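You operate a simulated robot arm through the tools that you are given. There is no shell and no other tool. Be economical: measure what you need, move in short steps, check, and stop when the job is done.

The job below is to be done with a simulated two-armed robot. You get a single attempt, and the scene is never put back.

Task
Ease the belt tension to 8 mm and lock it, then reset and jog to a count of two.
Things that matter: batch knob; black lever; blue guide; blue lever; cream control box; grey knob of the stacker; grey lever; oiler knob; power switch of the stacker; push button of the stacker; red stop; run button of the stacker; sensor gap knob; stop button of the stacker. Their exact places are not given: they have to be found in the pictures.

The check looks at the end state, three seconds after you hand in, the way a careful person would. Anything else that was tipped, shoved, dropped, spilled or broken makes it a failure.

Robot
Two 7-joint arms with two-finger grippers on one trunk, on a base that drives. Base frame: it is fixed to the floor where the robot stands at the start and does not move with it; the origin is under the middle of the robot, x ahead of it, y to its left, z up. Readings come in mm, rad, newtons and seconds.
The left shoulder is at the start at [51, 175, 1177], the right one opposite. With the tool pointing down near the work surface each hand reaches from about 100 to 820 mm from the robot's upright axis, wherever it stands, measured 20 degrees to its own side. Places, roughly: batch knob [-400, 2400, 1000]; black lever [-700, 2200, 1000]; blue guide [400, 700, 1000]; blue lever [300, 700, 1000]; cream control box [-500, 2500, 1000]; grey knob of the stacker [-500, 2500, 1000]; grey lever [600, 0, 900]; oiler knob [-200, 1300, 1000]; power switch of the stacker [-600, 2600, 1000]; push button of the stacker [-500, 2600, 1000]; red stop [-600, 2200, 1000]; run button of the stacker [-300, 2500, 1000]; sensor gap knob [400, 1400, 1000]; stop button of the stacker [-400, 2500, 1000]; tension handwheel [500, 100, 900]; white lever [-300, 1500, 1000]. Payload 2.94 kg a hand.
Tool frame (each hand has its own): the origin (TCP) lies between the finger pads and is the grasp point; the fingertips stand 30 mm ahead of it; z points along the fingers, y is the line along which they close. The gripper opens to 138 mm. The gripper's body begins 109 mm behind the TCP.
Orientation is that of the tool frame in the base frame, as a unit quaternion [w, x, y, z]. With the fingers straight down and closing along the base's y, the tool's x points along the base's -x, its y along +y and its z along -z.

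Tools
- The arms move only by the tool jog_arm. It takes "left_plan", "right_plan" or both (then of equal length, played together; a hand with none holds still); each is a list of rows, each a list of 7 numbers: the shift along the base's x, y, z in m, then the turn, a rotation vector about the base's x, y, z in rad, then the finger opening in m, from 0 to 0.138. In form: [[x, y, z, rx, ry, rz, fingers], ...]. A call has 1 to 20 rows; each row shifts and turns the commanded pose from where the row before left it. A row lasts 0.2 s, in which the tool goes at most 50 mm and 0.15 rad; a call with a longer step from one row to the next is refused whole, and so is a gripper value outside its range. Where a pose cannot be reached the arm comes as near as it can. A force on the tool above 40 N (or 10 N above the force at the start of the call, whichever is more), or a blocked arm, ends the call early, and 0.2 s more pass. The fingers move at their own pace and stop on an object; they squeeze with about 25 N. The grip force told is the motor's: it shows also when the fingers shut on nothing. Time passes only in rows, and 0.2 s behind the last, so rows that do not move let the fingers close. It gives the time, the measured TCP pose, the force on the tool (base axes), the opening and the grip force at its end, in the units of the frame above (readings bear some noise), with the torque about the TCP (base axes, N m) and any sound that the robot's microphone picked up.
- Cameras (640 x 400 px; columns grow to the right, rows downward): "scene" is now at [103.5, 38.8, 1640]; the picture's right is [0.57, -0.82, 0.00], its down [-0.70, -0.49, -0.52] and it looks along [0.43, 0.30, -0.85] (base axes); focal length 250 px, centre (320, 200). "left" rides on the left gripper at [71, -19, -146] in its tool frame; the picture's right is [0.26, 0.96, 0.00], its down [-0.85, 0.23, -0.48] and it looks along [-0.46, 0.12, 0.88] (tool axes); focal length 280 px, centre (320, 200). "right" rides on the right gripper at [71, 19, -146] in its tool frame; the picture's right is [-0.26, 0.97, 0.00], its down [-0.85, -0.23, -0.48] and it looks along [-0.46, -0.12, 0.88] (tool axes); focal length 280 px, centre (320, 200).
- grab_frame(camera): a new picture of that camera. It takes no simulated time.
- raise_lower(by): slides the trunk up (or, below 0, down) by that many mm; the arms and the scene camera ride with it, the base frame stays. It gives what a move gives, with no picture.
- roll_base(legs): drives the robot by 1 to 6 legs, each [ahead, turn to the left] in mm and rad, along the robot's own axes; the way and the turn of a leg run together, so that a leg with both is an arc; at most 1500 mm and 3.142 rad a leg. The arms and the cameras ride along, it lands a little off, and it stops where it bumps. It gives what a move gives.
- pan_tilt(pan, tilt): turns the head with the scene camera to pan (to the left, within 2.094 rad either way) and tilt (down, from -0.506 to 1.204), counted from straight ahead of the robot. It gives what a move gives.
- probe_pixels(camera, pixels): for up to 12 pixels [column, row] of the newest picture of that camera ("zoom" is the newest enlarged one), the place [x, y, z] in the base frame of the surface seen there, good to about 2 mm. It takes no simulated time.
- zoom(camera, box): a new picture of the part [left, top, right, bottom] of that camera's present view, enlarged. It takes no simulated time.
- close_job(): hands the job in; it is judged then, once.

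Work in short steps. Measure before you move; look again where a grasp or a placing could have gone wrong, and mend it. You have 80 turns and 62 pictures in all, those below and enlarged ones among them. Open the grippers and draw the arms clear of the work before you hand the job in, unless the task says otherwise; then end with one line.

The tools are called after "Call:" as name(argument=value, ...) on one line, values as JSON. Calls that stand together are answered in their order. jog_arm: Moves the arms, as the interface text tells. Its arguments: {"type":"object","properties":{"left_plan":{"type":"array"},"right_plan":{"type":"array"}},"required":[]} The other tools are called the same way: raise_lower (by) slides the trunk up or down; roll_base (legs) drives the base; pan_tilt (pan, tilt) turns the head that bears the scene camera; grab_frame (camera) takes a picture; probe_pixels (camera, pixels) gives the place of the surface under pixels of a picture; zoom (camera, box) takes an enlarged picture of a part of a camera's view; close_job () hands the job in.

At the start:

```text
time: 0.0
left_tool_pos: [534.5, 378.4, 1004.9]
left_orientation: [0.0, -0.001, 1.0, 0.001]
left_contact_force: [0.5, 0.0, -0.7]
left_moment: [0.03, 0.02, 0.03]
left_width: 137.7
left_gripper_force: 0.1
right_tool_pos: [350.5, -43.7, 1020.8]
right_orientation: [0.0, 0.0, 1.0, 0.0]
right_contact_force: [0.1, 0.3, -0.2]
right_moment: [0.0, 0.02, 0.01]
right_width: 138.4
right_gripper_force: 0.1
trunk travel left (down, up): [-350.0, 384.0]
robot x, y, heading: [-0.7, 1.7, 0.004]
head pan, tilt: [0.613, 1.025]
```

scene: 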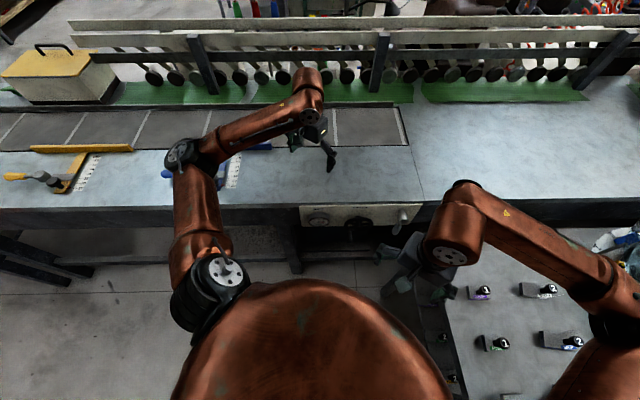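
right: 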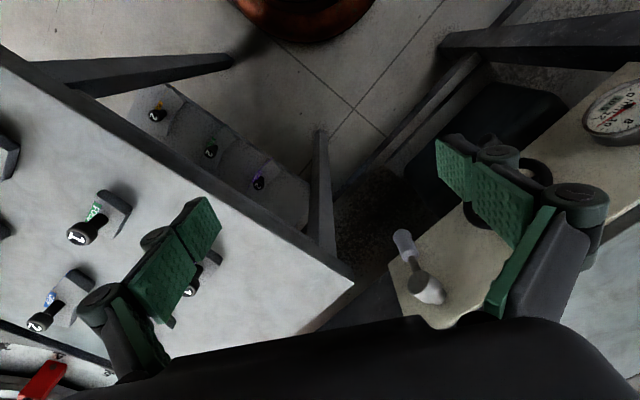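
left: 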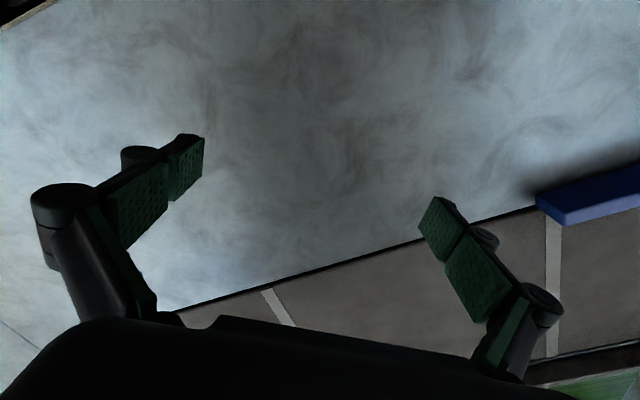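

The scene picture shows a panel at about (360,215) on the bench front with a gauge, handwheel and lever. I zoom in on it.

Call:
zoom(camera="scene", box=[290, 190, 450, 290])

Call:
zoom(camera="right", box=[380, 60, 640, 330])

```text
4.00 times, centred on (370, 240) of scene
```

zoom: 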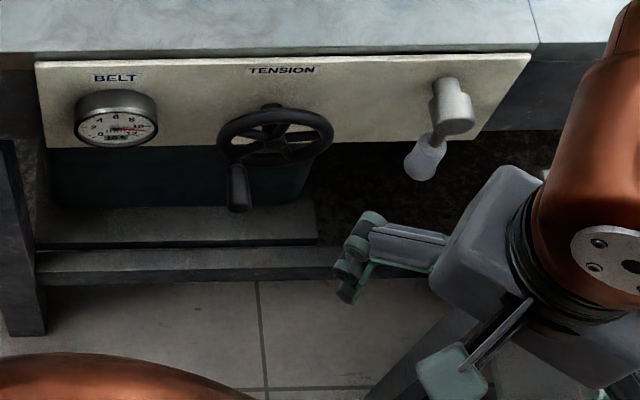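

```text
1.48 times, centred on (510, 195) of right
```

zoom: 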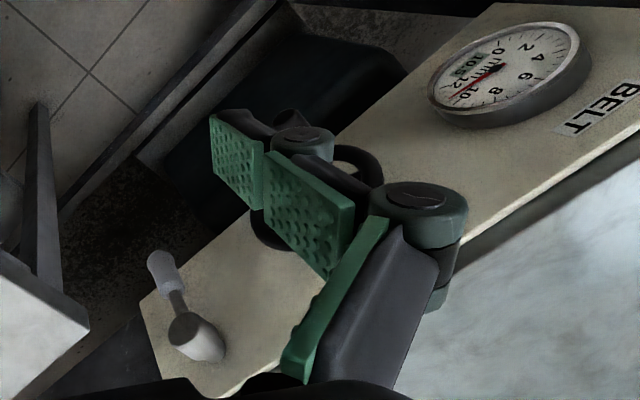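

The gauge shows about 10.6; crank handle near scene (350,238), lever hub (403,216), lever tip (396,230). I probe these.

Call:
probe_pixels(camera="scene", pixels=[[359, 225], [350, 233], [350, 240], [346, 225], [372, 222], [403, 213], [400, 221], [396, 231], [380, 209], [319, 222], [390, 217], [300, 207]])

Call:
zoom(camera="scene", box=[340, 205, 420, 255])

```text
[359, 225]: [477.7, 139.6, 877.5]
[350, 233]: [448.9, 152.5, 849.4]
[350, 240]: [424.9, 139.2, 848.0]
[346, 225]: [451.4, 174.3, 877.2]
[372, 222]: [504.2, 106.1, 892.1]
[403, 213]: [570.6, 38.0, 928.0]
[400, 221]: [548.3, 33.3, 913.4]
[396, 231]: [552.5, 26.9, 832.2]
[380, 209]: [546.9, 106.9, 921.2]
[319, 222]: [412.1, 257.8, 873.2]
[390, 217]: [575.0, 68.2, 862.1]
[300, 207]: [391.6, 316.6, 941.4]
```

```text
8.00 times, centred on (380, 230) of scene
```

zoom: 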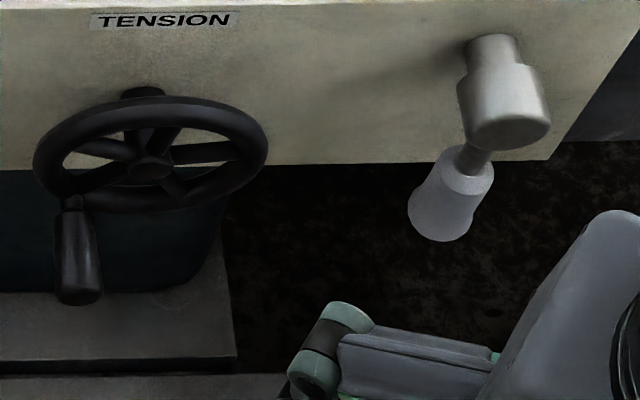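

Panel geometry: panel normal is about (0.80,0.59), so the wheel and lever will suit the right hand once the base turns left by about 0.63 rad. First I lift and draw back the left hand so it doesn't sweep over the bench parts.

Call:
jog_arm(left_plan=[[0, 0, 0.05, 0, 0, 0, 0.1], [0, 0, 0.05, 0, 0, 0, 0.1], [-0.03, 0, 0.04, 0, 0, 0, 0.1], [-0.05, 0, 0.0, 0, 0, 0, 0.1], [-0.05, 0, 0, 0, 0, 0, 0.1], [-0.05, 0, 0, 0, 0, 0, 0.1]])

Call:
roll_base(legs=[[0, 0.632]])

Call:
pan_tilt(pan=-0.35, tilt=0.95)

Call:
grab_frame(camera="scene")

```text
time: 1.4
left_tool_pos: [349.5, 378.5, 1147.6]
left_orientation: [0.0, 0.002, 1.0, 0.0]
left_contact_force: [0.6, -0.2, 1.2]
left_moment: [0.04, -0.08, 0.01]
left_width: 100.1
left_gripper_force: 0.0
right_tool_pos: [347.6, -44.9, 1020.6]
right_orientation: [0.001, 0.0, 1.0, 0.0]
right_contact_force: [-0.4, -0.3, 1.5]
right_moment: [0.02, -0.11, 0.01]
right_width: 137.9
right_gripper_force: 0.1
trunk travel left (down, up): [-350.0, 384.0]
robot x, y, heading: [0.9, 1.5, -0.003]
head pan, tilt: [0.613, 1.025]
```

```text
time: 3.5
left_tool_pos: [56.8, 515.1, 1144.7]
left_orientation: [0.0, -0.315, 0.949, 0.0]
left_contact_force: [0.3, -0.6, 0.5]
left_moment: [0.0, 0.0, 0.03]
left_width: 99.9
left_gripper_force: 0.1
right_tool_pos: [306.9, 173.5, 1020.5]
right_orientation: [-0.001, -0.315, 0.949, 0.001]
right_contact_force: [0.7, 0.6, -0.7]
right_moment: [0.05, -0.03, 0.0]
right_width: 138.0
right_gripper_force: 0.0
trunk travel left (down, up): [-350.0, 384.0]
robot x, y, heading: [-0.9, -0.9, 0.639]
head pan, tilt: [0.613, 1.025]
```

```text
time: 4.8
left_tool_pos: [55.7, 514.0, 1144.2]
left_orientation: [0.0, -0.314, 0.949, 0.0]
left_contact_force: [0.3, 0.3, 0.2]
left_moment: [-0.01, 0.01, 0.01]
left_width: 100.1
left_gripper_force: 0.1
right_tool_pos: [307.0, 174.3, 1018.9]
right_orientation: [0.0, -0.315, 0.949, 0.0]
right_contact_force: [0.3, 0.3, 0.0]
right_moment: [0.01, -0.01, 0.01]
right_width: 138.0
right_gripper_force: 0.0
trunk travel left (down, up): [-350.0, 384.0]
robot x, y, heading: [1.2, 2.9, 0.638]
head pan, tilt: [-0.351, 0.949]
```

```text
55 pictures are left
```

scene: 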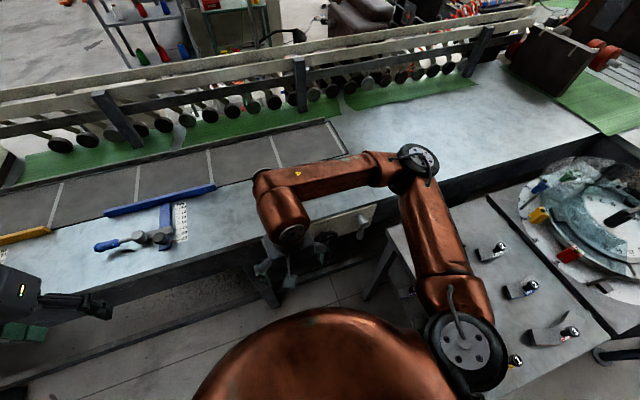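

The arm hides the panel. I move the right hand over the crank handle at about (436,146), still high, and look with its own camera.

Call:
jog_arm(right_plan=[[0.03, -0.007, 0, 0, 0, 0, 0.06], [0.03, -0.007, 0, 0, 0, 0, 0.06], [0.03, -0.007, 0, 0, 0, 0, 0.06], [0.03, -0.007, -0.02, 0, 0, 0, 0.06], [0.009, 0, -0.03, 0, 0, 0, 0.06]])

Call:
grab_frame(camera="right")

Call:
zoom(camera="scene", box=[240, 180, 400, 280])

```text
time: 6.0
left_tool_pos: [56.3, 514.6, 1145.0]
left_orientation: [0.0, -0.315, 0.949, 0.001]
left_contact_force: [0.1, 0.0, -0.5]
left_moment: [-0.01, 0.06, -0.01]
left_width: 99.9
left_gripper_force: 0.1
right_tool_pos: [434.9, 146.7, 970.5]
right_orientation: [0.0, -0.315, 0.949, 0.0]
right_contact_force: [-0.9, 0.0, -0.6]
right_moment: [-0.01, -0.02, 0.01]
right_width: 59.9
right_gripper_force: 0.0
trunk travel left (down, up): [-350.0, 384.0]
robot x, y, heading: [3.1, 0.8, 0.641]
head pan, tilt: [-0.351, 0.949]
```

```text
54 pictures are left
```

right: 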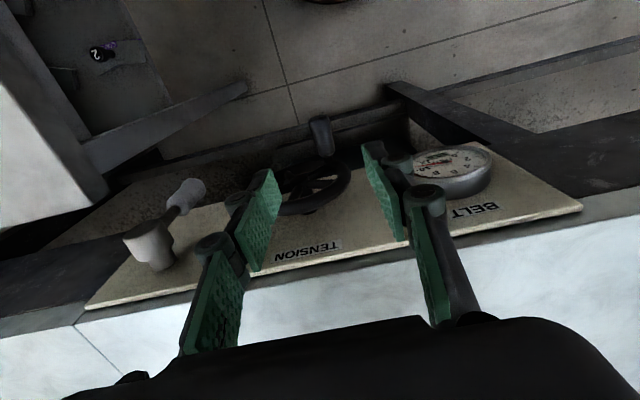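

```text
4.00 times, centred on (320, 230) of scene
```

zoom: 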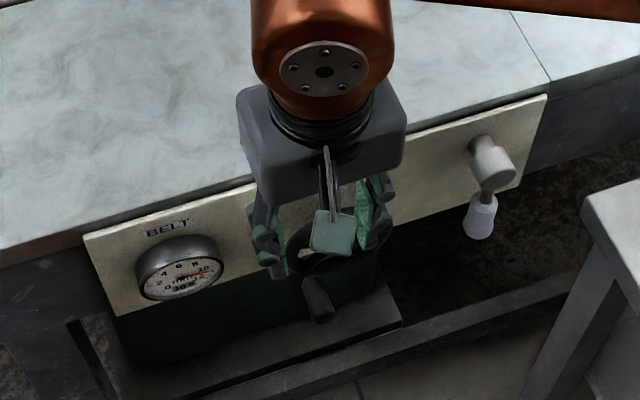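

The right picture shows the handle at (320,120)–(325,155), rim around (310,190). I probe them.

Call:
probe_pixels(camera="right", pixels=[[319, 120], [323, 138], [326, 152], [314, 130], [332, 130], [348, 180], [310, 208], [312, 190], [187, 185], [148, 240], [175, 208], [320, 245]])

Call:
zoom(camera="scene", box=[268, 230, 308, 255])

```text
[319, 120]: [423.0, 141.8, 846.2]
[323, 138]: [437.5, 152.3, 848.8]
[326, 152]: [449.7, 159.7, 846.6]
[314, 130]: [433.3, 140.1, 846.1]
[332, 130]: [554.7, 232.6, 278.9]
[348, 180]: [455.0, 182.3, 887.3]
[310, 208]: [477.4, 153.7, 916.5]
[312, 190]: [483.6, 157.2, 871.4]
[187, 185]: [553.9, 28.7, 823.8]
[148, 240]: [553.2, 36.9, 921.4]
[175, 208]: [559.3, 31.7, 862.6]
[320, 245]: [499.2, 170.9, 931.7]
```

```text
16.00 times, centred on (288, 242) of scene
```

zoom: 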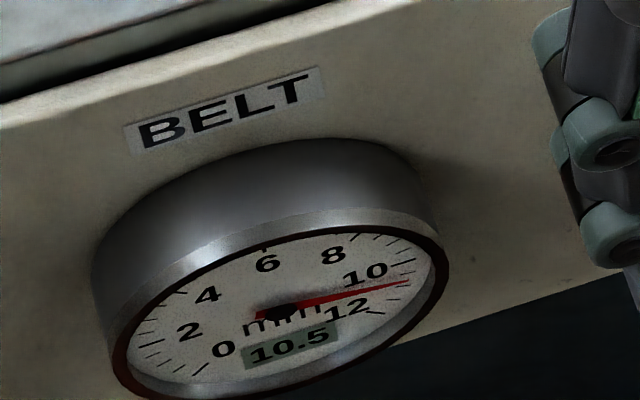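

The gauge reads 10.5, and the handle's centre is about (437,152,841) with crank radius ≈44 mm. I lower the open fingers around the handle and close.

Call:
jog_arm(right_plan=[[0.0, 0.003, -0.04, 0, 0, 0, 0.06], [0, 0, -0.04, 0, 0, 0, 0.06], [0, 0, -0.03, 0, 0, 0, 0.06], [0, 0, -0.018, 0, 0, 0, 0.06], [0, 0, 0, 0, 0, 0, 0.0], [0, 0, 0, 0, 0, 0, 0.0], [0, 0, 0, 0, 0, 0, 0.0], [0, 0, 0, 0, 0, 0, 0.0]])

Call:
zoom(camera="scene", box=[260, 210, 356, 270])

```text
time: 7.8
left_tool_pos: [55.4, 514.7, 1145.2]
left_orientation: [0.0, -0.315, 0.949, 0.001]
left_contact_force: [0.4, -0.4, -0.3]
left_moment: [0.01, 0.0, 0.0]
left_width: 100.2
left_gripper_force: 0.0
right_tool_pos: [436.7, 148.2, 844.4]
right_orientation: [0.0, -0.315, 0.949, 0.0]
right_contact_force: [-1.0, 2.4, -4.3]
right_moment: [0.14, -0.14, -0.24]
right_width: 18.5
right_gripper_force: 40.0
trunk travel left (down, up): [-350.0, 384.0]
robot x, y, heading: [-0.3, 4.9, 0.64]
head pan, tilt: [-0.351, 0.949]
```

```text
6.67 times, centred on (308, 240) of scene
```

zoom: 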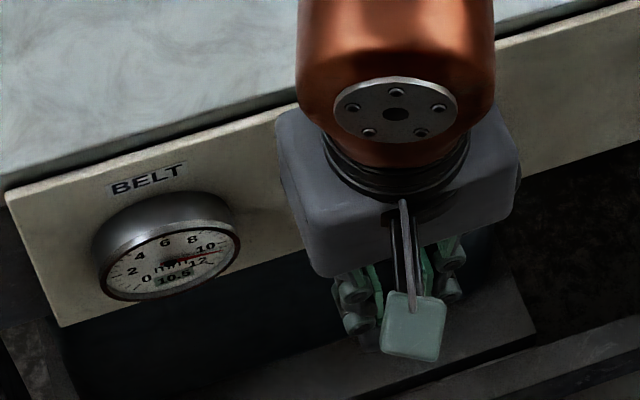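

The handle is held (18.5 mm). I try a 20° counter-clockwise turn (handle goes right and down) and look at the gauge.

Call:
jog_arm(right_plan=[[0.0017, -0.0023, -0.0025, 0, 0, 0, 0], [0.0018, -0.0024, -0.0024, 0, 0, 0, 0], [0.0019, -0.0026, -0.002, 0, 0, 0, 0], [0.002, -0.0027, -0.0019, 0, 0, 0, 0], [0, 0, 0, 0, 0, 0, 0]])

Call:
zoom(camera="scene", box=[260, 210, 356, 270])

```text
time: 8.5
left_tool_pos: [54.7, 513.6, 1145.6]
left_orientation: [0.001, -0.316, 0.949, 0.001]
left_contact_force: [1.2, -0.7, 0.6]
left_moment: [-0.01, 0.07, -0.01]
left_width: 100.1
left_gripper_force: 0.1
right_tool_pos: [436.3, 148.7, 843.5]
right_orientation: [-0.001, -0.318, 0.948, 0.009]
right_contact_force: [-8.4, 1.8, 14.2]
right_moment: [-0.15, 0.1, -0.53]
right_width: 18.4
right_gripper_force: 43.5
trunk travel left (down, up): [-350.0, 384.0]
robot x, y, heading: [-0.3, -3.5, 0.643]
head pan, tilt: [-0.351, 0.949]
stopped in row 3 (right hand): the force on the tool passed its limit at 43 N (the readings are from after the stop); the commanded pose is now the measured one
```

```text
6.67 times, centred on (308, 240) of scene
```

zoom: 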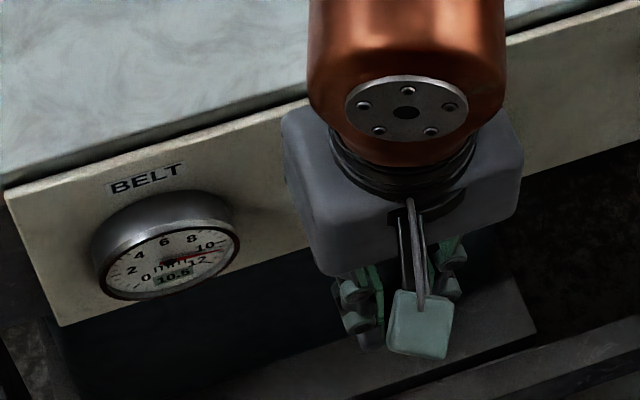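

The wheel is blocked at 43 N with the gauge unchanged, so the grey lever is most likely locked. I release, rise, back the base off 150 mm and view the lever.

Call:
jog_arm(right_plan=[[0, 0, 0, 0, 0, 0, 0.06], [0, 0, 0, 0, 0, 0, 0.06], [0, 0, 0.03, 0, 0, 0, 0.06], [0, 0, 0.045, 0, 0, 0, 0.06], [0, 0, 0.045, 0, 0, 0, 0.06], [-0.03, -0.022, 0.02, 0, 0, 0, 0.0], [-0.03, -0.022, 0.02, 0, 0, 0, 0.0], [-0.03, -0.022, 0, 0, 0, 0, 0.0]])

Call:
roll_base(legs=[[-180, 0]])

Call:
pan_tilt(pan=-0.35, tilt=0.85)

Call:
grab_frame(camera="scene")

```text
time: 10.3
left_tool_pos: [55.8, 515.4, 1145.8]
left_orientation: [0.0, -0.316, 0.949, 0.0]
left_contact_force: [-0.6, -0.6, -0.6]
left_moment: [-0.01, 0.02, 0.0]
left_width: 100.2
left_gripper_force: 0.0
right_tool_pos: [346.6, 84.1, 1002.0]
right_orientation: [0.001, -0.316, 0.949, 0.007]
right_contact_force: [-1.1, -0.5, -0.6]
right_moment: [0.02, -0.05, -0.02]
right_width: 0.1
right_gripper_force: 10.6
trunk travel left (down, up): [-350.0, 384.0]
robot x, y, heading: [-0.6, 1.2, 0.639]
head pan, tilt: [-0.351, 0.949]
```

```text
time: 11.8
left_tool_pos: [-89.9, 406.0, 1146.4]
left_orientation: [0.001, -0.315, 0.949, 0.0]
left_contact_force: [0.1, -0.8, 0.2]
left_moment: [0.04, -0.12, 0.02]
left_width: 100.0
left_gripper_force: 0.1
right_tool_pos: [202.9, -25.7, 1002.0]
right_orientation: [0.002, -0.315, 0.949, 0.006]
right_contact_force: [-1.5, -0.4, -0.6]
right_moment: [0.0, -0.04, 0.02]
right_width: 0.2
right_gripper_force: 25.5
trunk travel left (down, up): [-350.0, 384.0]
robot x, y, heading: [-143.2, -110.3, 0.641]
head pan, tilt: [-0.351, 0.949]
```

```text
time: 12.4
left_tool_pos: [-86.7, 407.7, 1145.0]
left_orientation: [0.0, -0.314, 0.949, 0.0]
left_contact_force: [0.9, 0.3, 0.5]
left_moment: [-0.03, 0.01, 0.01]
left_width: 100.1
left_gripper_force: 0.0
right_tool_pos: [202.9, -25.5, 1002.3]
right_orientation: [-0.001, -0.316, 0.949, 0.007]
right_contact_force: [-0.5, -0.2, 0.3]
right_moment: [-0.02, 0.02, 0.0]
right_width: 0.0
right_gripper_force: 25.1
trunk travel left (down, up): [-350.0, 384.0]
robot x, y, heading: [-144.6, -107.7, 0.636]
head pan, tilt: [-0.351, 0.85]
```

```text
49 pictures are left
```

scene: 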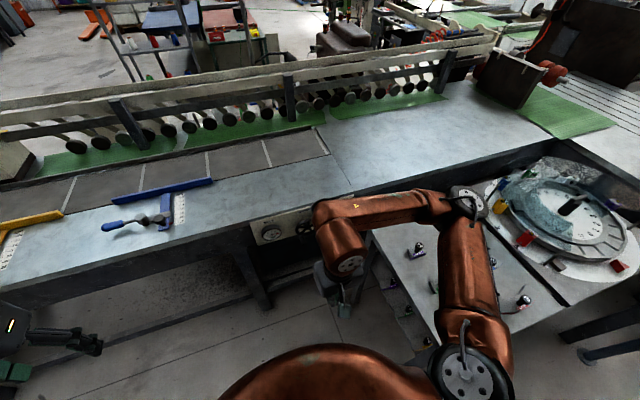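

The hand is at about n=148, t=-141. Before swinging it toward the lever, I check where the side table is and look closer at the lever.

Call:
probe_pixels(camera="scene", pixels=[[374, 236], [400, 260], [415, 253], [440, 330], [433, 287], [524, 302], [300, 228], [268, 234]])

Call:
grab_frame(camera="right")

```text
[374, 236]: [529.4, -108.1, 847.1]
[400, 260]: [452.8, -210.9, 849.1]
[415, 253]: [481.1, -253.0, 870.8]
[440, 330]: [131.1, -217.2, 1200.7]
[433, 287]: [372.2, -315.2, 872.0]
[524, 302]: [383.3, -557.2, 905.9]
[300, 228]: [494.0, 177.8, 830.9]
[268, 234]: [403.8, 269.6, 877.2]
```

```text
48 pictures are left
```

right: 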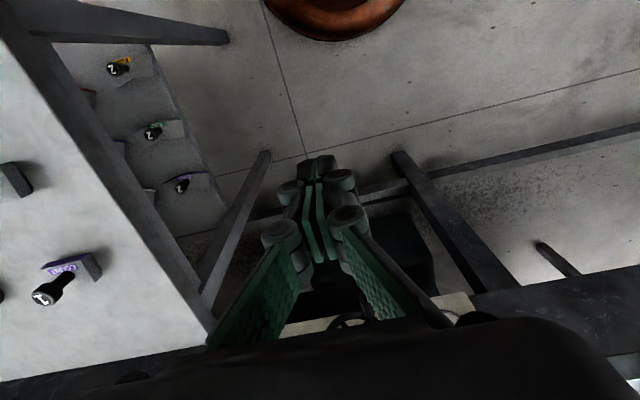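

The table top (z≈848) starts at about t=-400, so there is room. I tilt the right hand by 1.2 rad so the closed fingers point at the panel, moving to a pre-position left of the lever.

Call:
jog_arm(right_plan=[[0.029, 0.0028, -0.015, 0.0889, -0.1203, 0, 0], [0.029, 0.0028, -0.015, 0.0889, -0.1203, 0, 0], [0.029, 0.0028, -0.015, 0.0889, -0.1203, 0, 0], [0.029, 0.0028, -0.015, 0.0889, -0.1203, 0, 0], [0.029, 0.0028, -0.015, 0.0889, -0.1203, 0, 0], [0.029, 0.0028, -0.015, 0.0889, -0.1203, 0, 0], [0.029, 0.0028, -0.015, 0.0889, -0.1203, 0, 0], [0.029, 0.0028, -0.015, 0.0889, -0.1203, 0, 0]])

Call:
grab_frame(camera="right")

```text
time: 14.2
left_tool_pos: [-87.0, 406.7, 1145.0]
left_orientation: [0.0, -0.313, 0.95, 0.001]
left_contact_force: [1.2, 0.0, 0.4]
left_moment: [0.03, -0.01, -0.01]
left_width: 99.8
left_gripper_force: 0.1
right_tool_pos: [433.9, -56.0, 876.5]
right_orientation: [0.433, -0.258, 0.843, 0.188]
right_contact_force: [-0.1, 0.2, -0.4]
right_moment: [0.04, 0.02, 0.03]
right_width: 0.0
right_gripper_force: 24.8
right hand out of reach, approached as far as the arm can: row 4, 5, 6
trunk travel left (down, up): [-350.0, 384.0]
robot x, y, heading: [-146.4, -110.2, 0.64]
head pan, tilt: [-0.351, 0.85]
```

```text
47 pictures are left
```

right: 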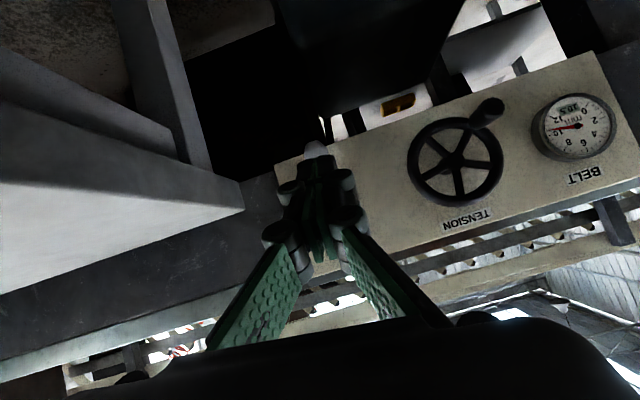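

The hand lags after passing an unreachable stretch. I let it settle for a few rows and read the pose.

Call:
jog_arm(right_plan=[[0, 0, 0, 0, 0, 0, 0], [0, 0, 0, 0, 0, 0, 0], [0, 0, 0, 0, 0, 0, 0], [0, 0, 0, 0, 0, 0, 0]])

Call:
grab_frame(camera="right")

```text
time: 15.2
left_tool_pos: [-88.0, 407.7, 1145.0]
left_orientation: [0.001, -0.315, 0.949, 0.0]
left_contact_force: [-0.3, 0.2, 0.2]
left_moment: [-0.05, -0.03, 0.01]
left_width: 100.0
left_gripper_force: 0.1
right_tool_pos: [434.8, -55.0, 877.2]
right_orientation: [0.433, -0.257, 0.843, 0.188]
right_contact_force: [0.2, -0.4, -0.4]
right_moment: [-0.02, 0.0, -0.01]
right_width: 0.0
right_gripper_force: 25.2
trunk travel left (down, up): [-350.0, 384.0]
robot x, y, heading: [-140.1, -104.8, 0.639]
head pan, tilt: [-0.351, 0.85]
```

```text
46 pictures are left
```

right: 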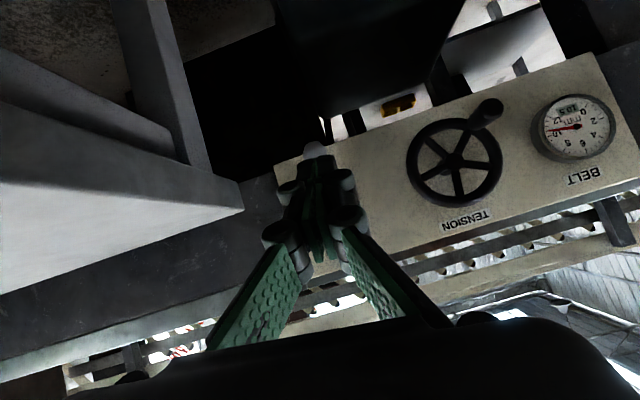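

The hand is right in line with the lever. I shift it 35 mm to the left (+t) to expose the lever and correct the tilt a little.

Call:
jog_arm(right_plan=[[-0.0104, 0.014, 0, 0, 0, 0, 0], [-0.0104, 0.014, 0, 0, 0, 0, 0], [0, 0, 0, 0.05, -0.068, -0.05, 0], [0, 0, 0, 0, 0, 0, 0]])

Call:
grab_frame(camera="right")

Call:
grab_frame(camera="scene")

```text
time: 16.2
left_tool_pos: [-88.3, 408.2, 1145.8]
left_orientation: [0.001, -0.315, 0.949, 0.0]
left_contact_force: [-0.3, 0.7, -0.3]
left_moment: [-0.03, 0.0, -0.04]
left_width: 99.9
left_gripper_force: 0.0
right_tool_pos: [413.6, -19.6, 879.2]
right_orientation: [0.463, -0.242, 0.83, 0.194]
right_contact_force: [0.1, -0.5, 0.1]
right_moment: [-0.02, 0.01, -0.04]
right_width: 0.1
right_gripper_force: 25.1
right hand out of reach, approached as far as the arm can: row 3
trunk travel left (down, up): [-350.0, 384.0]
robot x, y, heading: [-144.9, -108.2, 0.639]
head pan, tilt: [-0.351, 0.85]
```

```text
45 pictures are left
```

right: 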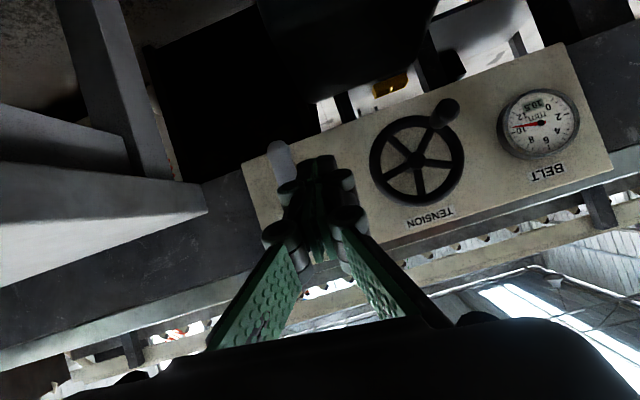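

```text
44 pictures are left
```

scene: 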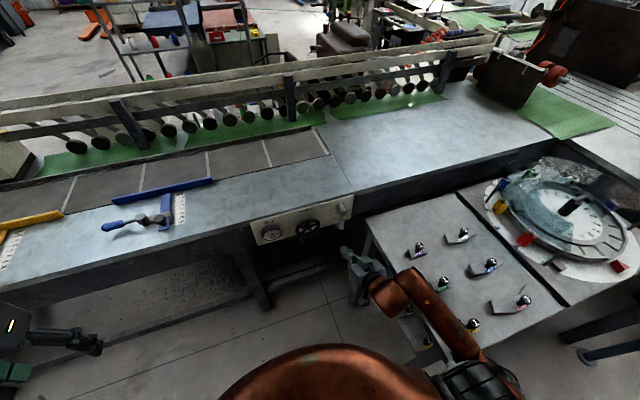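

The peg is now left of the lever (t≈-262, lever ≈-304). I drive it in beside the lever, to tip n≈480, z≈840.

Call:
jog_arm(right_plan=[[0.0267, 0.0198, -0.006, 0, 0, 0, 0], [0.0267, 0.0198, -0.006, 0, 0, 0, 0], [0.0267, 0.0198, -0.006, 0, 0, 0, 0], [0.0267, 0.0198, -0.006, 0, 0, 0, 0], [0, 0, 0, 0, 0, 0, 0]])

Call:
grab_frame(camera="right")

Call:
zoom(camera="scene", box=[240, 170, 480, 320])

```text
time: 16.8
left_tool_pos: [-141.4, 403.4, 1161.7]
left_orientation: [0.017, -0.348, 0.937, 0.025]
left_contact_force: [-2.8, 4.2, 0.2]
left_moment: [-0.52, -0.31, 0.01]
left_width: 99.9
left_gripper_force: 0.0
right_tool_pos: [441.9, -53.8, 908.9]
right_orientation: [0.513, -0.26, 0.807, 0.133]
right_contact_force: [-3.6, -8.7, 3.1]
right_moment: [0.31, -0.01, 0.66]
right_width: 0.4
right_gripper_force: 25.1
right hand out of reach, approached as far as the arm can: row 2
trunk travel left (down, up): [-350.0, 384.0]
robot x, y, heading: [-146.3, -109.6, 0.628]
head pan, tilt: [-0.351, 0.85]
stopped in row 2 (right hand): the arm was blocked; the commanded pose is now the measured one
```

```text
43 pictures are left
```

right: 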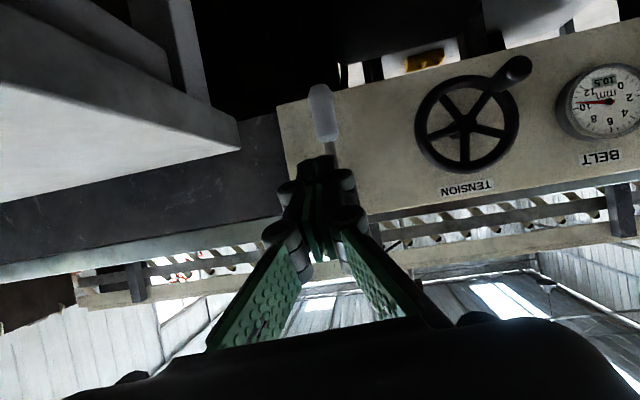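

```text
2.67 times, centred on (360, 245) of scene
```

zoom: 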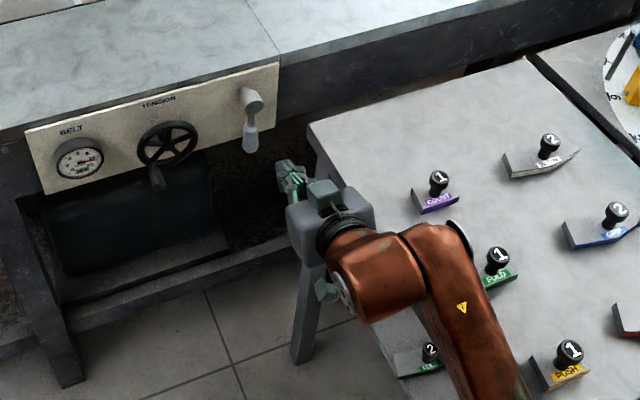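

The arm jumped to another elbow pose and was blocked. I check whether the table or its stamps were touched, comparing with earlier probes (table corner at (529,-108,847)).

Call:
grab_frame(camera="scene")

Call:
probe_pixels(camera="zoom", pixels=[[312, 126], [438, 178], [550, 142], [615, 212], [570, 350], [497, 255], [445, 260], [400, 250], [480, 310], [430, 350], [365, 260], [250, 140]])

```text
41 pictures are left
```

scene: 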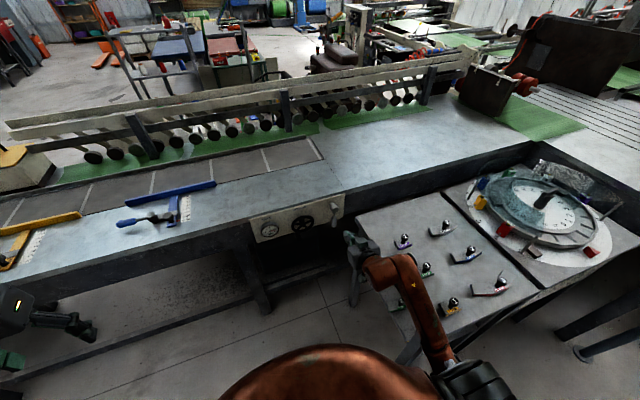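

```text
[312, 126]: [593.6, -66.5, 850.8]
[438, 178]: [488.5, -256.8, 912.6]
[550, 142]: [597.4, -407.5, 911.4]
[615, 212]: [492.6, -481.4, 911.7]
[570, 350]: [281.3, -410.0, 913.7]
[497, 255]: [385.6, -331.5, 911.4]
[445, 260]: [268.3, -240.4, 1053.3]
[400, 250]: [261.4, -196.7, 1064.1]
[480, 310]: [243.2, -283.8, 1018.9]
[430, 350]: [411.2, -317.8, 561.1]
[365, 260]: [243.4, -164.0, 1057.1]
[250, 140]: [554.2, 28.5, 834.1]
```

The forearm is at z≈1020–1060, well above the table, and the stamps seem in place; but the camera view has pitched. I idle to see whether it settles.

Call:
jog_arm(right_plan=[[0, 0, 0, 0, 0, 0, 0], [0, 0, 0, 0, 0, 0, 0], [0, 0, 0, 0, 0, 0, 0], [0, 0, 0, 0, 0, 0, 0], [0, 0, 0, 0, 0, 0, 0]])

Call:
grab_frame(camera="scene")

```text
time: 17.1
left_tool_pos: [-102.2, 487.3, 1147.3]
left_orientation: [-0.013, -0.438, 0.897, 0.056]
left_contact_force: [2.6, -3.8, 3.8]
left_moment: [0.42, 0.35, -0.04]
left_width: 100.1
left_gripper_force: 0.3
right_tool_pos: [485.9, 20.3, 852.2]
right_orientation: [0.474, -0.276, 0.824, 0.145]
right_contact_force: [-24.5, 8.6, -9.7]
right_moment: [0.22, -2.36, -2.21]
right_width: 0.3
right_gripper_force: 25.2
trunk travel left (down, up): [-350.0, 384.0]
robot x, y, heading: [-143.4, -107.4, 0.625]
head pan, tilt: [-0.351, 0.85]
stopped in row 1 (left hand): the arm was blocked; the commanded pose is now the measured one
```

```text
40 pictures are left
```

scene: 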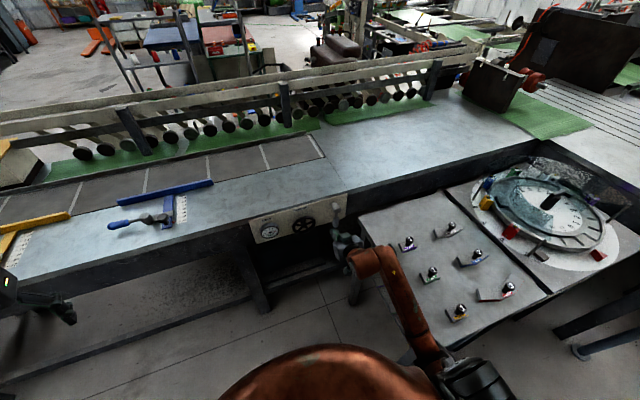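

The whole robot is rocking a little. I idle again to settle before doing anything.

Call:
jog_arm(right_plan=[[0, 0, 0, 0, 0, 0, 0], [0, 0, 0, 0, 0, 0, 0], [0, 0, 0, 0, 0, 0, 0], [0, 0, 0, 0, 0, 0, 0], [0, 0, 0, 0, 0, 0, 0]])

Call:
grab_frame(camera="right")

```text
time: 17.4
left_tool_pos: [-32.8, 523.9, 1108.5]
left_orientation: [-0.055, -0.408, 0.91, 0.042]
left_contact_force: [0.9, -3.4, -0.1]
left_moment: [0.32, -0.02, -0.03]
left_width: 100.2
left_gripper_force: 0.1
right_tool_pos: [536.3, 43.4, 793.9]
right_orientation: [0.415, -0.204, 0.87, 0.173]
right_contact_force: [-3.9, 0.5, 0.3]
right_moment: [-0.05, -0.15, -0.18]
right_width: 0.0
right_gripper_force: 25.2
trunk travel left (down, up): [-350.0, 384.0]
robot x, y, heading: [-140.2, -109.9, 0.629]
head pan, tilt: [-0.351, 0.85]
stopped in row 1 (left hand): the arm was blocked; the commanded pose is now the measured one
```

```text
39 pictures are left
```

right: 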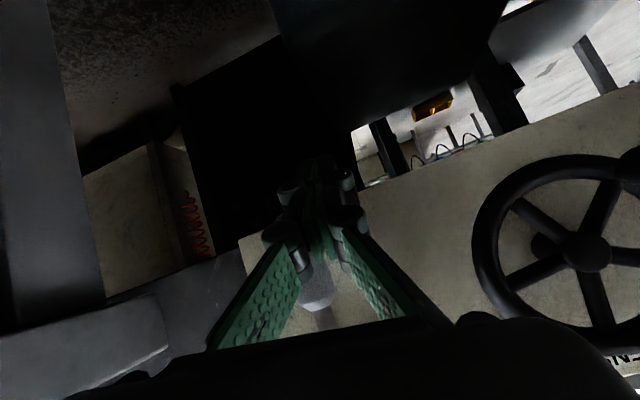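

The body is still swaying forward; I draw the right hand back from the panel a bit and let it settle.

Call:
jog_arm(right_plan=[[-0.016, -0.012, 0, 0, 0, 0, 0], [-0.016, -0.012, 0, 0, 0, 0, 0], [-0.016, -0.012, 0, 0, 0, 0, 0], [0, 0, 0, 0, 0, 0, 0], [0, 0, 0, 0, 0, 0, 0]])

Call:
grab_frame(camera="scene")

```text
time: 17.9
left_tool_pos: [-112.4, 447.9, 1153.9]
left_orientation: [-0.003, -0.466, 0.88, 0.09]
left_contact_force: [-5.3, 1.2, 3.9]
left_moment: [-0.24, -0.75, -0.06]
left_width: 100.2
left_gripper_force: 0.1
right_tool_pos: [467.6, 6.5, 863.6]
right_orientation: [0.458, -0.188, 0.833, 0.247]
right_contact_force: [1.0, 4.9, 2.0]
right_moment: [-0.46, 0.3, -0.29]
right_width: 0.0
right_gripper_force: 25.1
trunk travel left (down, up): [-350.0, 384.0]
robot x, y, heading: [-129.5, -95.6, 0.701]
head pan, tilt: [-0.351, 0.85]
stopped in row 2 (left hand): the arm was blocked; the commanded pose is now the measured one
```

```text
38 pictures are left
```

scene: 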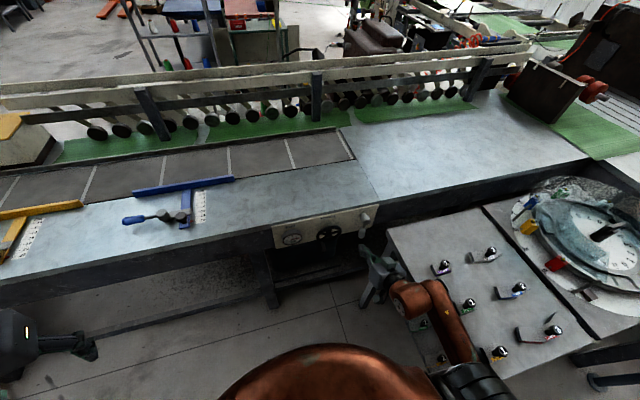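

Still rocking but pulling back. I use a small head move to pass time without commanding the arms.

Call:
pan_tilt(pan=-0.3, tilt=0.85)

Call:
pan_tilt(pan=-0.4, tilt=0.85)

Call:
pan_tilt(pan=-0.35, tilt=0.85)

```text
time: 18.5
left_tool_pos: [-194.1, 412.6, 1187.5]
left_orientation: [0.008, -0.506, 0.857, 0.099]
left_contact_force: [-3.1, -0.2, -0.5]
left_moment: [-0.03, -0.35, 0.03]
left_width: 100.3
left_gripper_force: 0.0
right_tool_pos: [419.7, -22.9, 886.0]
right_orientation: [0.471, -0.19, 0.826, 0.244]
right_contact_force: [-1.1, 2.2, 0.8]
right_moment: [-0.27, 0.06, -0.36]
right_width: 0.0
right_gripper_force: 25.4
trunk travel left (down, up): [-350.0, 384.0]
robot x, y, heading: [-143.5, -105.8, 0.654]
head pan, tilt: [-0.3, 0.85]
```

```text
time: 19.2
left_tool_pos: [-51.5, 495.2, 1117.3]
left_orientation: [-0.049, -0.421, 0.904, 0.055]
left_contact_force: [1.1, -6.2, -4.3]
left_moment: [0.55, 0.15, -0.09]
left_width: 100.1
left_gripper_force: 0.0
right_tool_pos: [502.4, 34.2, 818.6]
right_orientation: [0.426, -0.18, 0.859, 0.22]
right_contact_force: [-1.7, 8.8, 3.1]
right_moment: [-0.78, 0.15, -0.86]
right_width: 0.0
right_gripper_force: 24.9
trunk travel left (down, up): [-350.0, 384.0]
robot x, y, heading: [-140.8, -101.7, 0.657]
head pan, tilt: [-0.4, 0.85]
```

```text
time: 19.8
left_tool_pos: [-70.1, 439.5, 1122.2]
left_orientation: [-0.045, -0.38, 0.922, 0.049]
left_contact_force: [1.7, 0.2, -1.3]
left_moment: [0.05, 0.29, 0.05]
left_width: 99.9
left_gripper_force: 0.0
right_tool_pos: [461.1, 2.2, 862.7]
right_orientation: [0.46, -0.182, 0.837, 0.235]
right_contact_force: [2.4, -5.6, -15.2]
right_moment: [1.5, -1.18, 0.75]
right_width: 0.0
right_gripper_force: 25.3
trunk travel left (down, up): [-350.0, 384.0]
robot x, y, heading: [-140.8, -105.7, 0.649]
head pan, tilt: [-0.351, 0.85]
```

The sway carries the fingers near the panel, so I back the base away 150 mm.

Call:
roll_base(legs=[[-150, 0]])

Call:
pan_tilt(pan=-0.4, tilt=0.85)

Call:
pan_tilt(pan=-0.2, tilt=0.85)

Call:
pan_tilt(pan=-0.35, tilt=0.85)

Call:
grab_frame(camera="scene")

```text
time: 20.6
left_tool_pos: [-117.6, 395.1, 1119.9]
left_orientation: [-0.025, -0.388, 0.92, 0.057]
left_contact_force: [7.8, -0.5, -9.8]
left_moment: [-0.03, 0.91, -0.01]
left_width: 99.8
left_gripper_force: 0.1
right_tool_pos: [426.1, -39.4, 851.7]
right_orientation: [0.463, -0.178, 0.835, 0.236]
right_contact_force: [-2.2, -4.0, -0.5]
right_moment: [0.26, -0.15, 0.21]
right_width: 0.2
right_gripper_force: 24.7
trunk travel left (down, up): [-350.0, 384.0]
robot x, y, heading: [-151.6, -107.8, 0.65]
head pan, tilt: [-0.351, 0.85]
stopped in leg 1: the robot was blocked; the commanded pose is now the measured one
```

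```text
time: 21.2
left_tool_pos: [-122.7, 376.0, 1133.5]
left_orientation: [-0.023, -0.394, 0.916, 0.073]
left_contact_force: [2.1, 0.9, -0.6]
left_moment: [-0.19, 0.3, 0.01]
left_width: 100.1
left_gripper_force: 0.0
right_tool_pos: [424.8, -51.4, 858.2]
right_orientation: [0.467, -0.176, 0.831, 0.244]
right_contact_force: [1.2, -4.0, -1.2]
right_moment: [0.23, -0.04, 0.3]
right_width: 0.0
right_gripper_force: 24.7
trunk travel left (down, up): [-350.0, 384.0]
robot x, y, heading: [-148.1, -110.2, 0.654]
head pan, tilt: [-0.4, 0.85]
```

```text
time: 21.9
left_tool_pos: [-124.5, 376.0, 1134.0]
left_orientation: [-0.02, -0.395, 0.916, 0.074]
left_contact_force: [-0.7, -0.7, 0.2]
left_moment: [0.02, 0.0, 0.02]
left_width: 100.0
left_gripper_force: 0.1
right_tool_pos: [422.5, -48.1, 860.1]
right_orientation: [0.467, -0.177, 0.83, 0.247]
right_contact_force: [0.1, 0.3, 1.3]
right_moment: [0.02, 0.01, 0.03]
right_width: 0.0
right_gripper_force: 24.9
trunk travel left (down, up): [-350.0, 384.0]
robot x, y, heading: [-148.8, -111.9, 0.656]
head pan, tilt: [-0.201, 0.85]
```

```text
time: 22.6
left_tool_pos: [-125.9, 378.1, 1134.5]
left_orientation: [-0.02, -0.395, 0.916, 0.073]
left_contact_force: [0.0, 0.4, 1.5]
left_moment: [-0.03, -0.02, 0.0]
left_width: 100.0
left_gripper_force: 0.1
right_tool_pos: [422.2, -47.9, 859.1]
right_orientation: [0.467, -0.177, 0.831, 0.246]
right_contact_force: [1.2, -0.2, -0.1]
right_moment: [-0.01, 0.0, -0.03]
right_width: 0.0
right_gripper_force: 25.4
trunk travel left (down, up): [-350.0, 384.0]
robot x, y, heading: [-151.4, -111.6, 0.656]
head pan, tilt: [-0.351, 0.85]
```

```text
37 pictures are left
```

scene: 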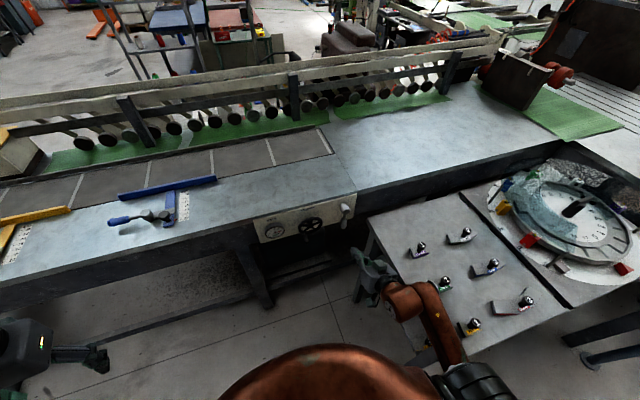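

Everything has settled; the stamps still stand and the lever is unchanged. The arm pose is touchy, so I'll move the peg mainly by base and trunk; first a gentle jog 28 mm left.

Call:
jog_arm(right_plan=[[-0.0055, 0.0075, 0, 0, 0, 0, 0], [-0.0055, 0.0075, 0, 0, 0, 0, 0], [-0.0055, 0.0075, 0, 0, 0, 0, 0]])

Call:
raise_lower(by=-8)

```text
time: 23.4
left_tool_pos: [-124.3, 375.9, 1134.9]
left_orientation: [-0.02, -0.395, 0.916, 0.073]
left_contact_force: [-0.1, 0.2, 0.4]
left_moment: [0.04, -0.01, -0.01]
left_width: 100.0
left_gripper_force: 0.0
right_tool_pos: [405.7, -25.5, 859.8]
right_orientation: [0.467, -0.177, 0.831, 0.247]
right_contact_force: [-0.4, -0.1, 0.4]
right_moment: [-0.02, 0.0, -0.01]
right_width: 0.0
right_gripper_force: 24.7
trunk travel left (down, up): [-350.0, 384.0]
robot x, y, heading: [-149.1, -113.5, 0.651]
head pan, tilt: [-0.351, 0.85]
```

```text
time: 24.0
left_tool_pos: [-128.3, 376.0, 1126.9]
left_orientation: [-0.019, -0.395, 0.916, 0.073]
left_contact_force: [0.5, 0.9, 0.6]
left_moment: [-0.06, -0.05, 0.02]
left_width: 100.2
left_gripper_force: 0.1
right_tool_pos: [405.6, -26.8, 853.7]
right_orientation: [0.469, -0.177, 0.83, 0.245]
right_contact_force: [-1.1, 0.0, -0.4]
right_moment: [0.01, -0.06, 0.0]
right_width: 0.2
right_gripper_force: 25.0
trunk travel left (down, up): [-342.0, 392.0]
robot x, y, heading: [-151.6, -111.1, 0.655]
head pan, tilt: [-0.351, 0.85]
```

The peg is at n≈310, t≈-262, z≈854, clear to the left of the lever. I drive the base forward 135 mm.

Call:
roll_base(legs=[[135, 0]])

Call:
grab_frame(camera="right")

Call:
zoom(camera="scene", box=[240, 200, 480, 350])

```text
time: 24.9
left_tool_pos: [-128.3, 386.2, 1162.7]
left_orientation: [0.047, -0.399, 0.913, 0.075]
left_contact_force: [0.6, 0.8, 1.2]
left_moment: [-0.15, 0.02, -0.02]
left_width: 100.4
left_gripper_force: 0.0
right_tool_pos: [410.5, -35.8, 855.5]
right_orientation: [0.468, -0.177, 0.833, 0.237]
right_contact_force: [-0.1, 0.3, -0.1]
right_moment: [-0.02, 0.03, 0.01]
right_width: 0.1
right_gripper_force: 24.9
trunk travel left (down, up): [-342.0, 392.0]
robot x, y, heading: [-133.2, -96.2, 0.633]
head pan, tilt: [-0.351, 0.85]
stopped in leg 1: the robot was blocked; the commanded pose is now the measured one
```

```text
36 pictures are left
```

right: 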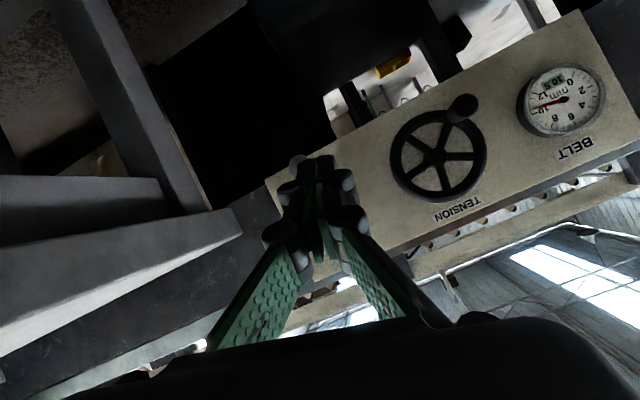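

```text
2.67 times, centred on (360, 275) of scene
```

zoom: 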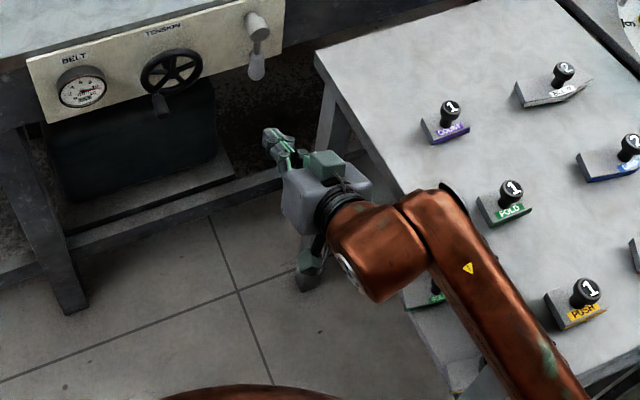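

The base was blocked after ~20 mm; part of the right arm must touch the table edge. I probe arm surfaces to find where.

Call:
probe_pixels(camera="zoom", pixels=[[452, 195], [468, 215], [410, 215], [400, 270], [440, 250], [500, 300], [560, 380], [520, 395], [360, 240], [440, 330], [330, 180], [380, 180]])

Call:
zoom(camera="scene", box=[340, 250, 580, 400])

```text
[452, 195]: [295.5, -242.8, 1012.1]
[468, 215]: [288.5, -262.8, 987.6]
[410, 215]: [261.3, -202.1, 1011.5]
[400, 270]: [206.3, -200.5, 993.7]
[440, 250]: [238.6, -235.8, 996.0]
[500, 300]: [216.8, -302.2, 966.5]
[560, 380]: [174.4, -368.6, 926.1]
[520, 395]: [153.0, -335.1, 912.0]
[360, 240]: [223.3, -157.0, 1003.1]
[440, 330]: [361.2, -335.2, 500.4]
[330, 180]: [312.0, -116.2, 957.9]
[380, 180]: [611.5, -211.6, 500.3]
```

```text
2.67 times, centred on (460, 325) of scene
```

zoom: 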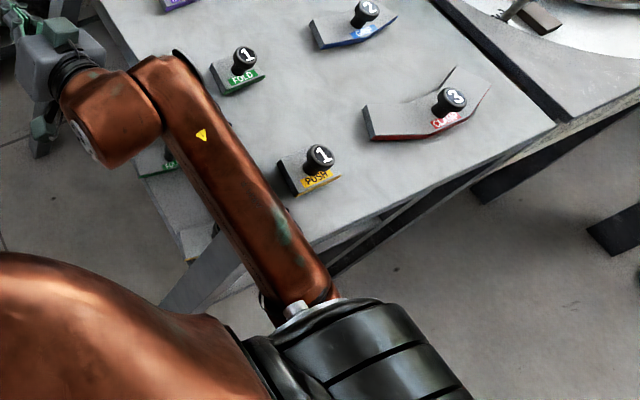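

The elbow is low (forearm z≈910 dropping toward the elbow). I probe the table's near edge around the elbow to see the contact.

Call:
probe_pixels(camera="zoom", pixels=[[305, 235], [315, 243], [400, 205], [545, 130], [120, 30], [310, 270], [285, 280], [330, 300], [300, 310], [265, 305], [200, 235], [370, 320]])

```text
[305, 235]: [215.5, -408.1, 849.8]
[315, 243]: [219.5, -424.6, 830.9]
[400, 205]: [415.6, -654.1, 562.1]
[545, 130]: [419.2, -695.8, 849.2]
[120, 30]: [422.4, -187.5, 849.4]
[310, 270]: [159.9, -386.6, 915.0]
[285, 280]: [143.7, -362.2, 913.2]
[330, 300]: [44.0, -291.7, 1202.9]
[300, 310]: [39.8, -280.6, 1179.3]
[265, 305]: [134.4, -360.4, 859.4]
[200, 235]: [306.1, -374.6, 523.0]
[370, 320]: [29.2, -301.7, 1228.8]
```

The elbow sits against the table's near corner, which is the blockage. I back the base 350 mm to get the elbow clear.

Call:
roll_base(legs=[[-350, 0]])

Call:
pan_tilt(pan=-0.45, tilt=0.85)

Call:
grab_frame(camera="scene")

```text
time: 25.7
left_tool_pos: [-157.6, 523.8, 1186.4]
left_orientation: [0.096, -0.586, 0.802, 0.066]
left_contact_force: [-1.7, 0.8, -3.4]
left_moment: [-0.05, -0.31, -0.06]
left_width: 99.9
left_gripper_force: 0.1
right_tool_pos: [445.7, 101.5, 869.1]
right_orientation: [0.478, -0.23, 0.802, 0.275]
right_contact_force: [-0.7, 0.3, -2.9]
right_moment: [0.19, -0.21, -0.08]
right_width: 0.1
right_gripper_force: 25.0
trunk travel left (down, up): [-342.0, 392.0]
robot x, y, heading: [-142.7, -104.1, 0.618]
head pan, tilt: [-0.351, 0.85]
stopped in leg 1: the robot was blocked; the commanded pose is now the measured one
```

```text
time: 26.3
left_tool_pos: [-115.6, 555.1, 1086.0]
left_orientation: [0.005, -0.526, 0.85, 0.04]
left_contact_force: [3.2, -1.1, -5.4]
left_moment: [-0.04, 0.46, 0.04]
left_width: 99.7
left_gripper_force: 0.1
right_tool_pos: [478.4, 115.7, 788.0]
right_orientation: [0.423, -0.214, 0.846, 0.245]
right_contact_force: [-2.6, -10.8, 0.6]
right_moment: [0.76, -0.12, 0.74]
right_width: 0.0
right_gripper_force: 25.6
trunk travel left (down, up): [-342.0, 392.0]
robot x, y, heading: [-134.7, -103.0, 0.632]
head pan, tilt: [-0.45, 0.85]
```

```text
33 pictures are left
```

scene: 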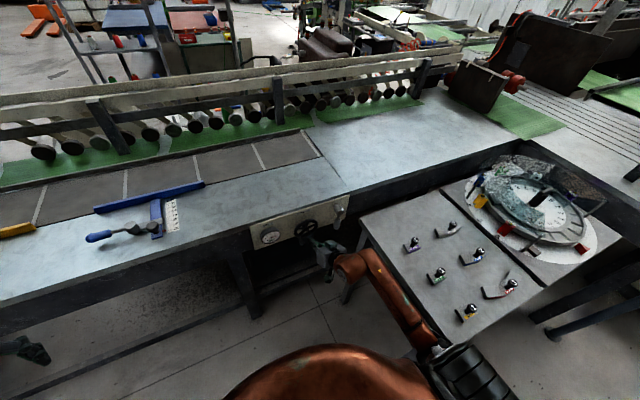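

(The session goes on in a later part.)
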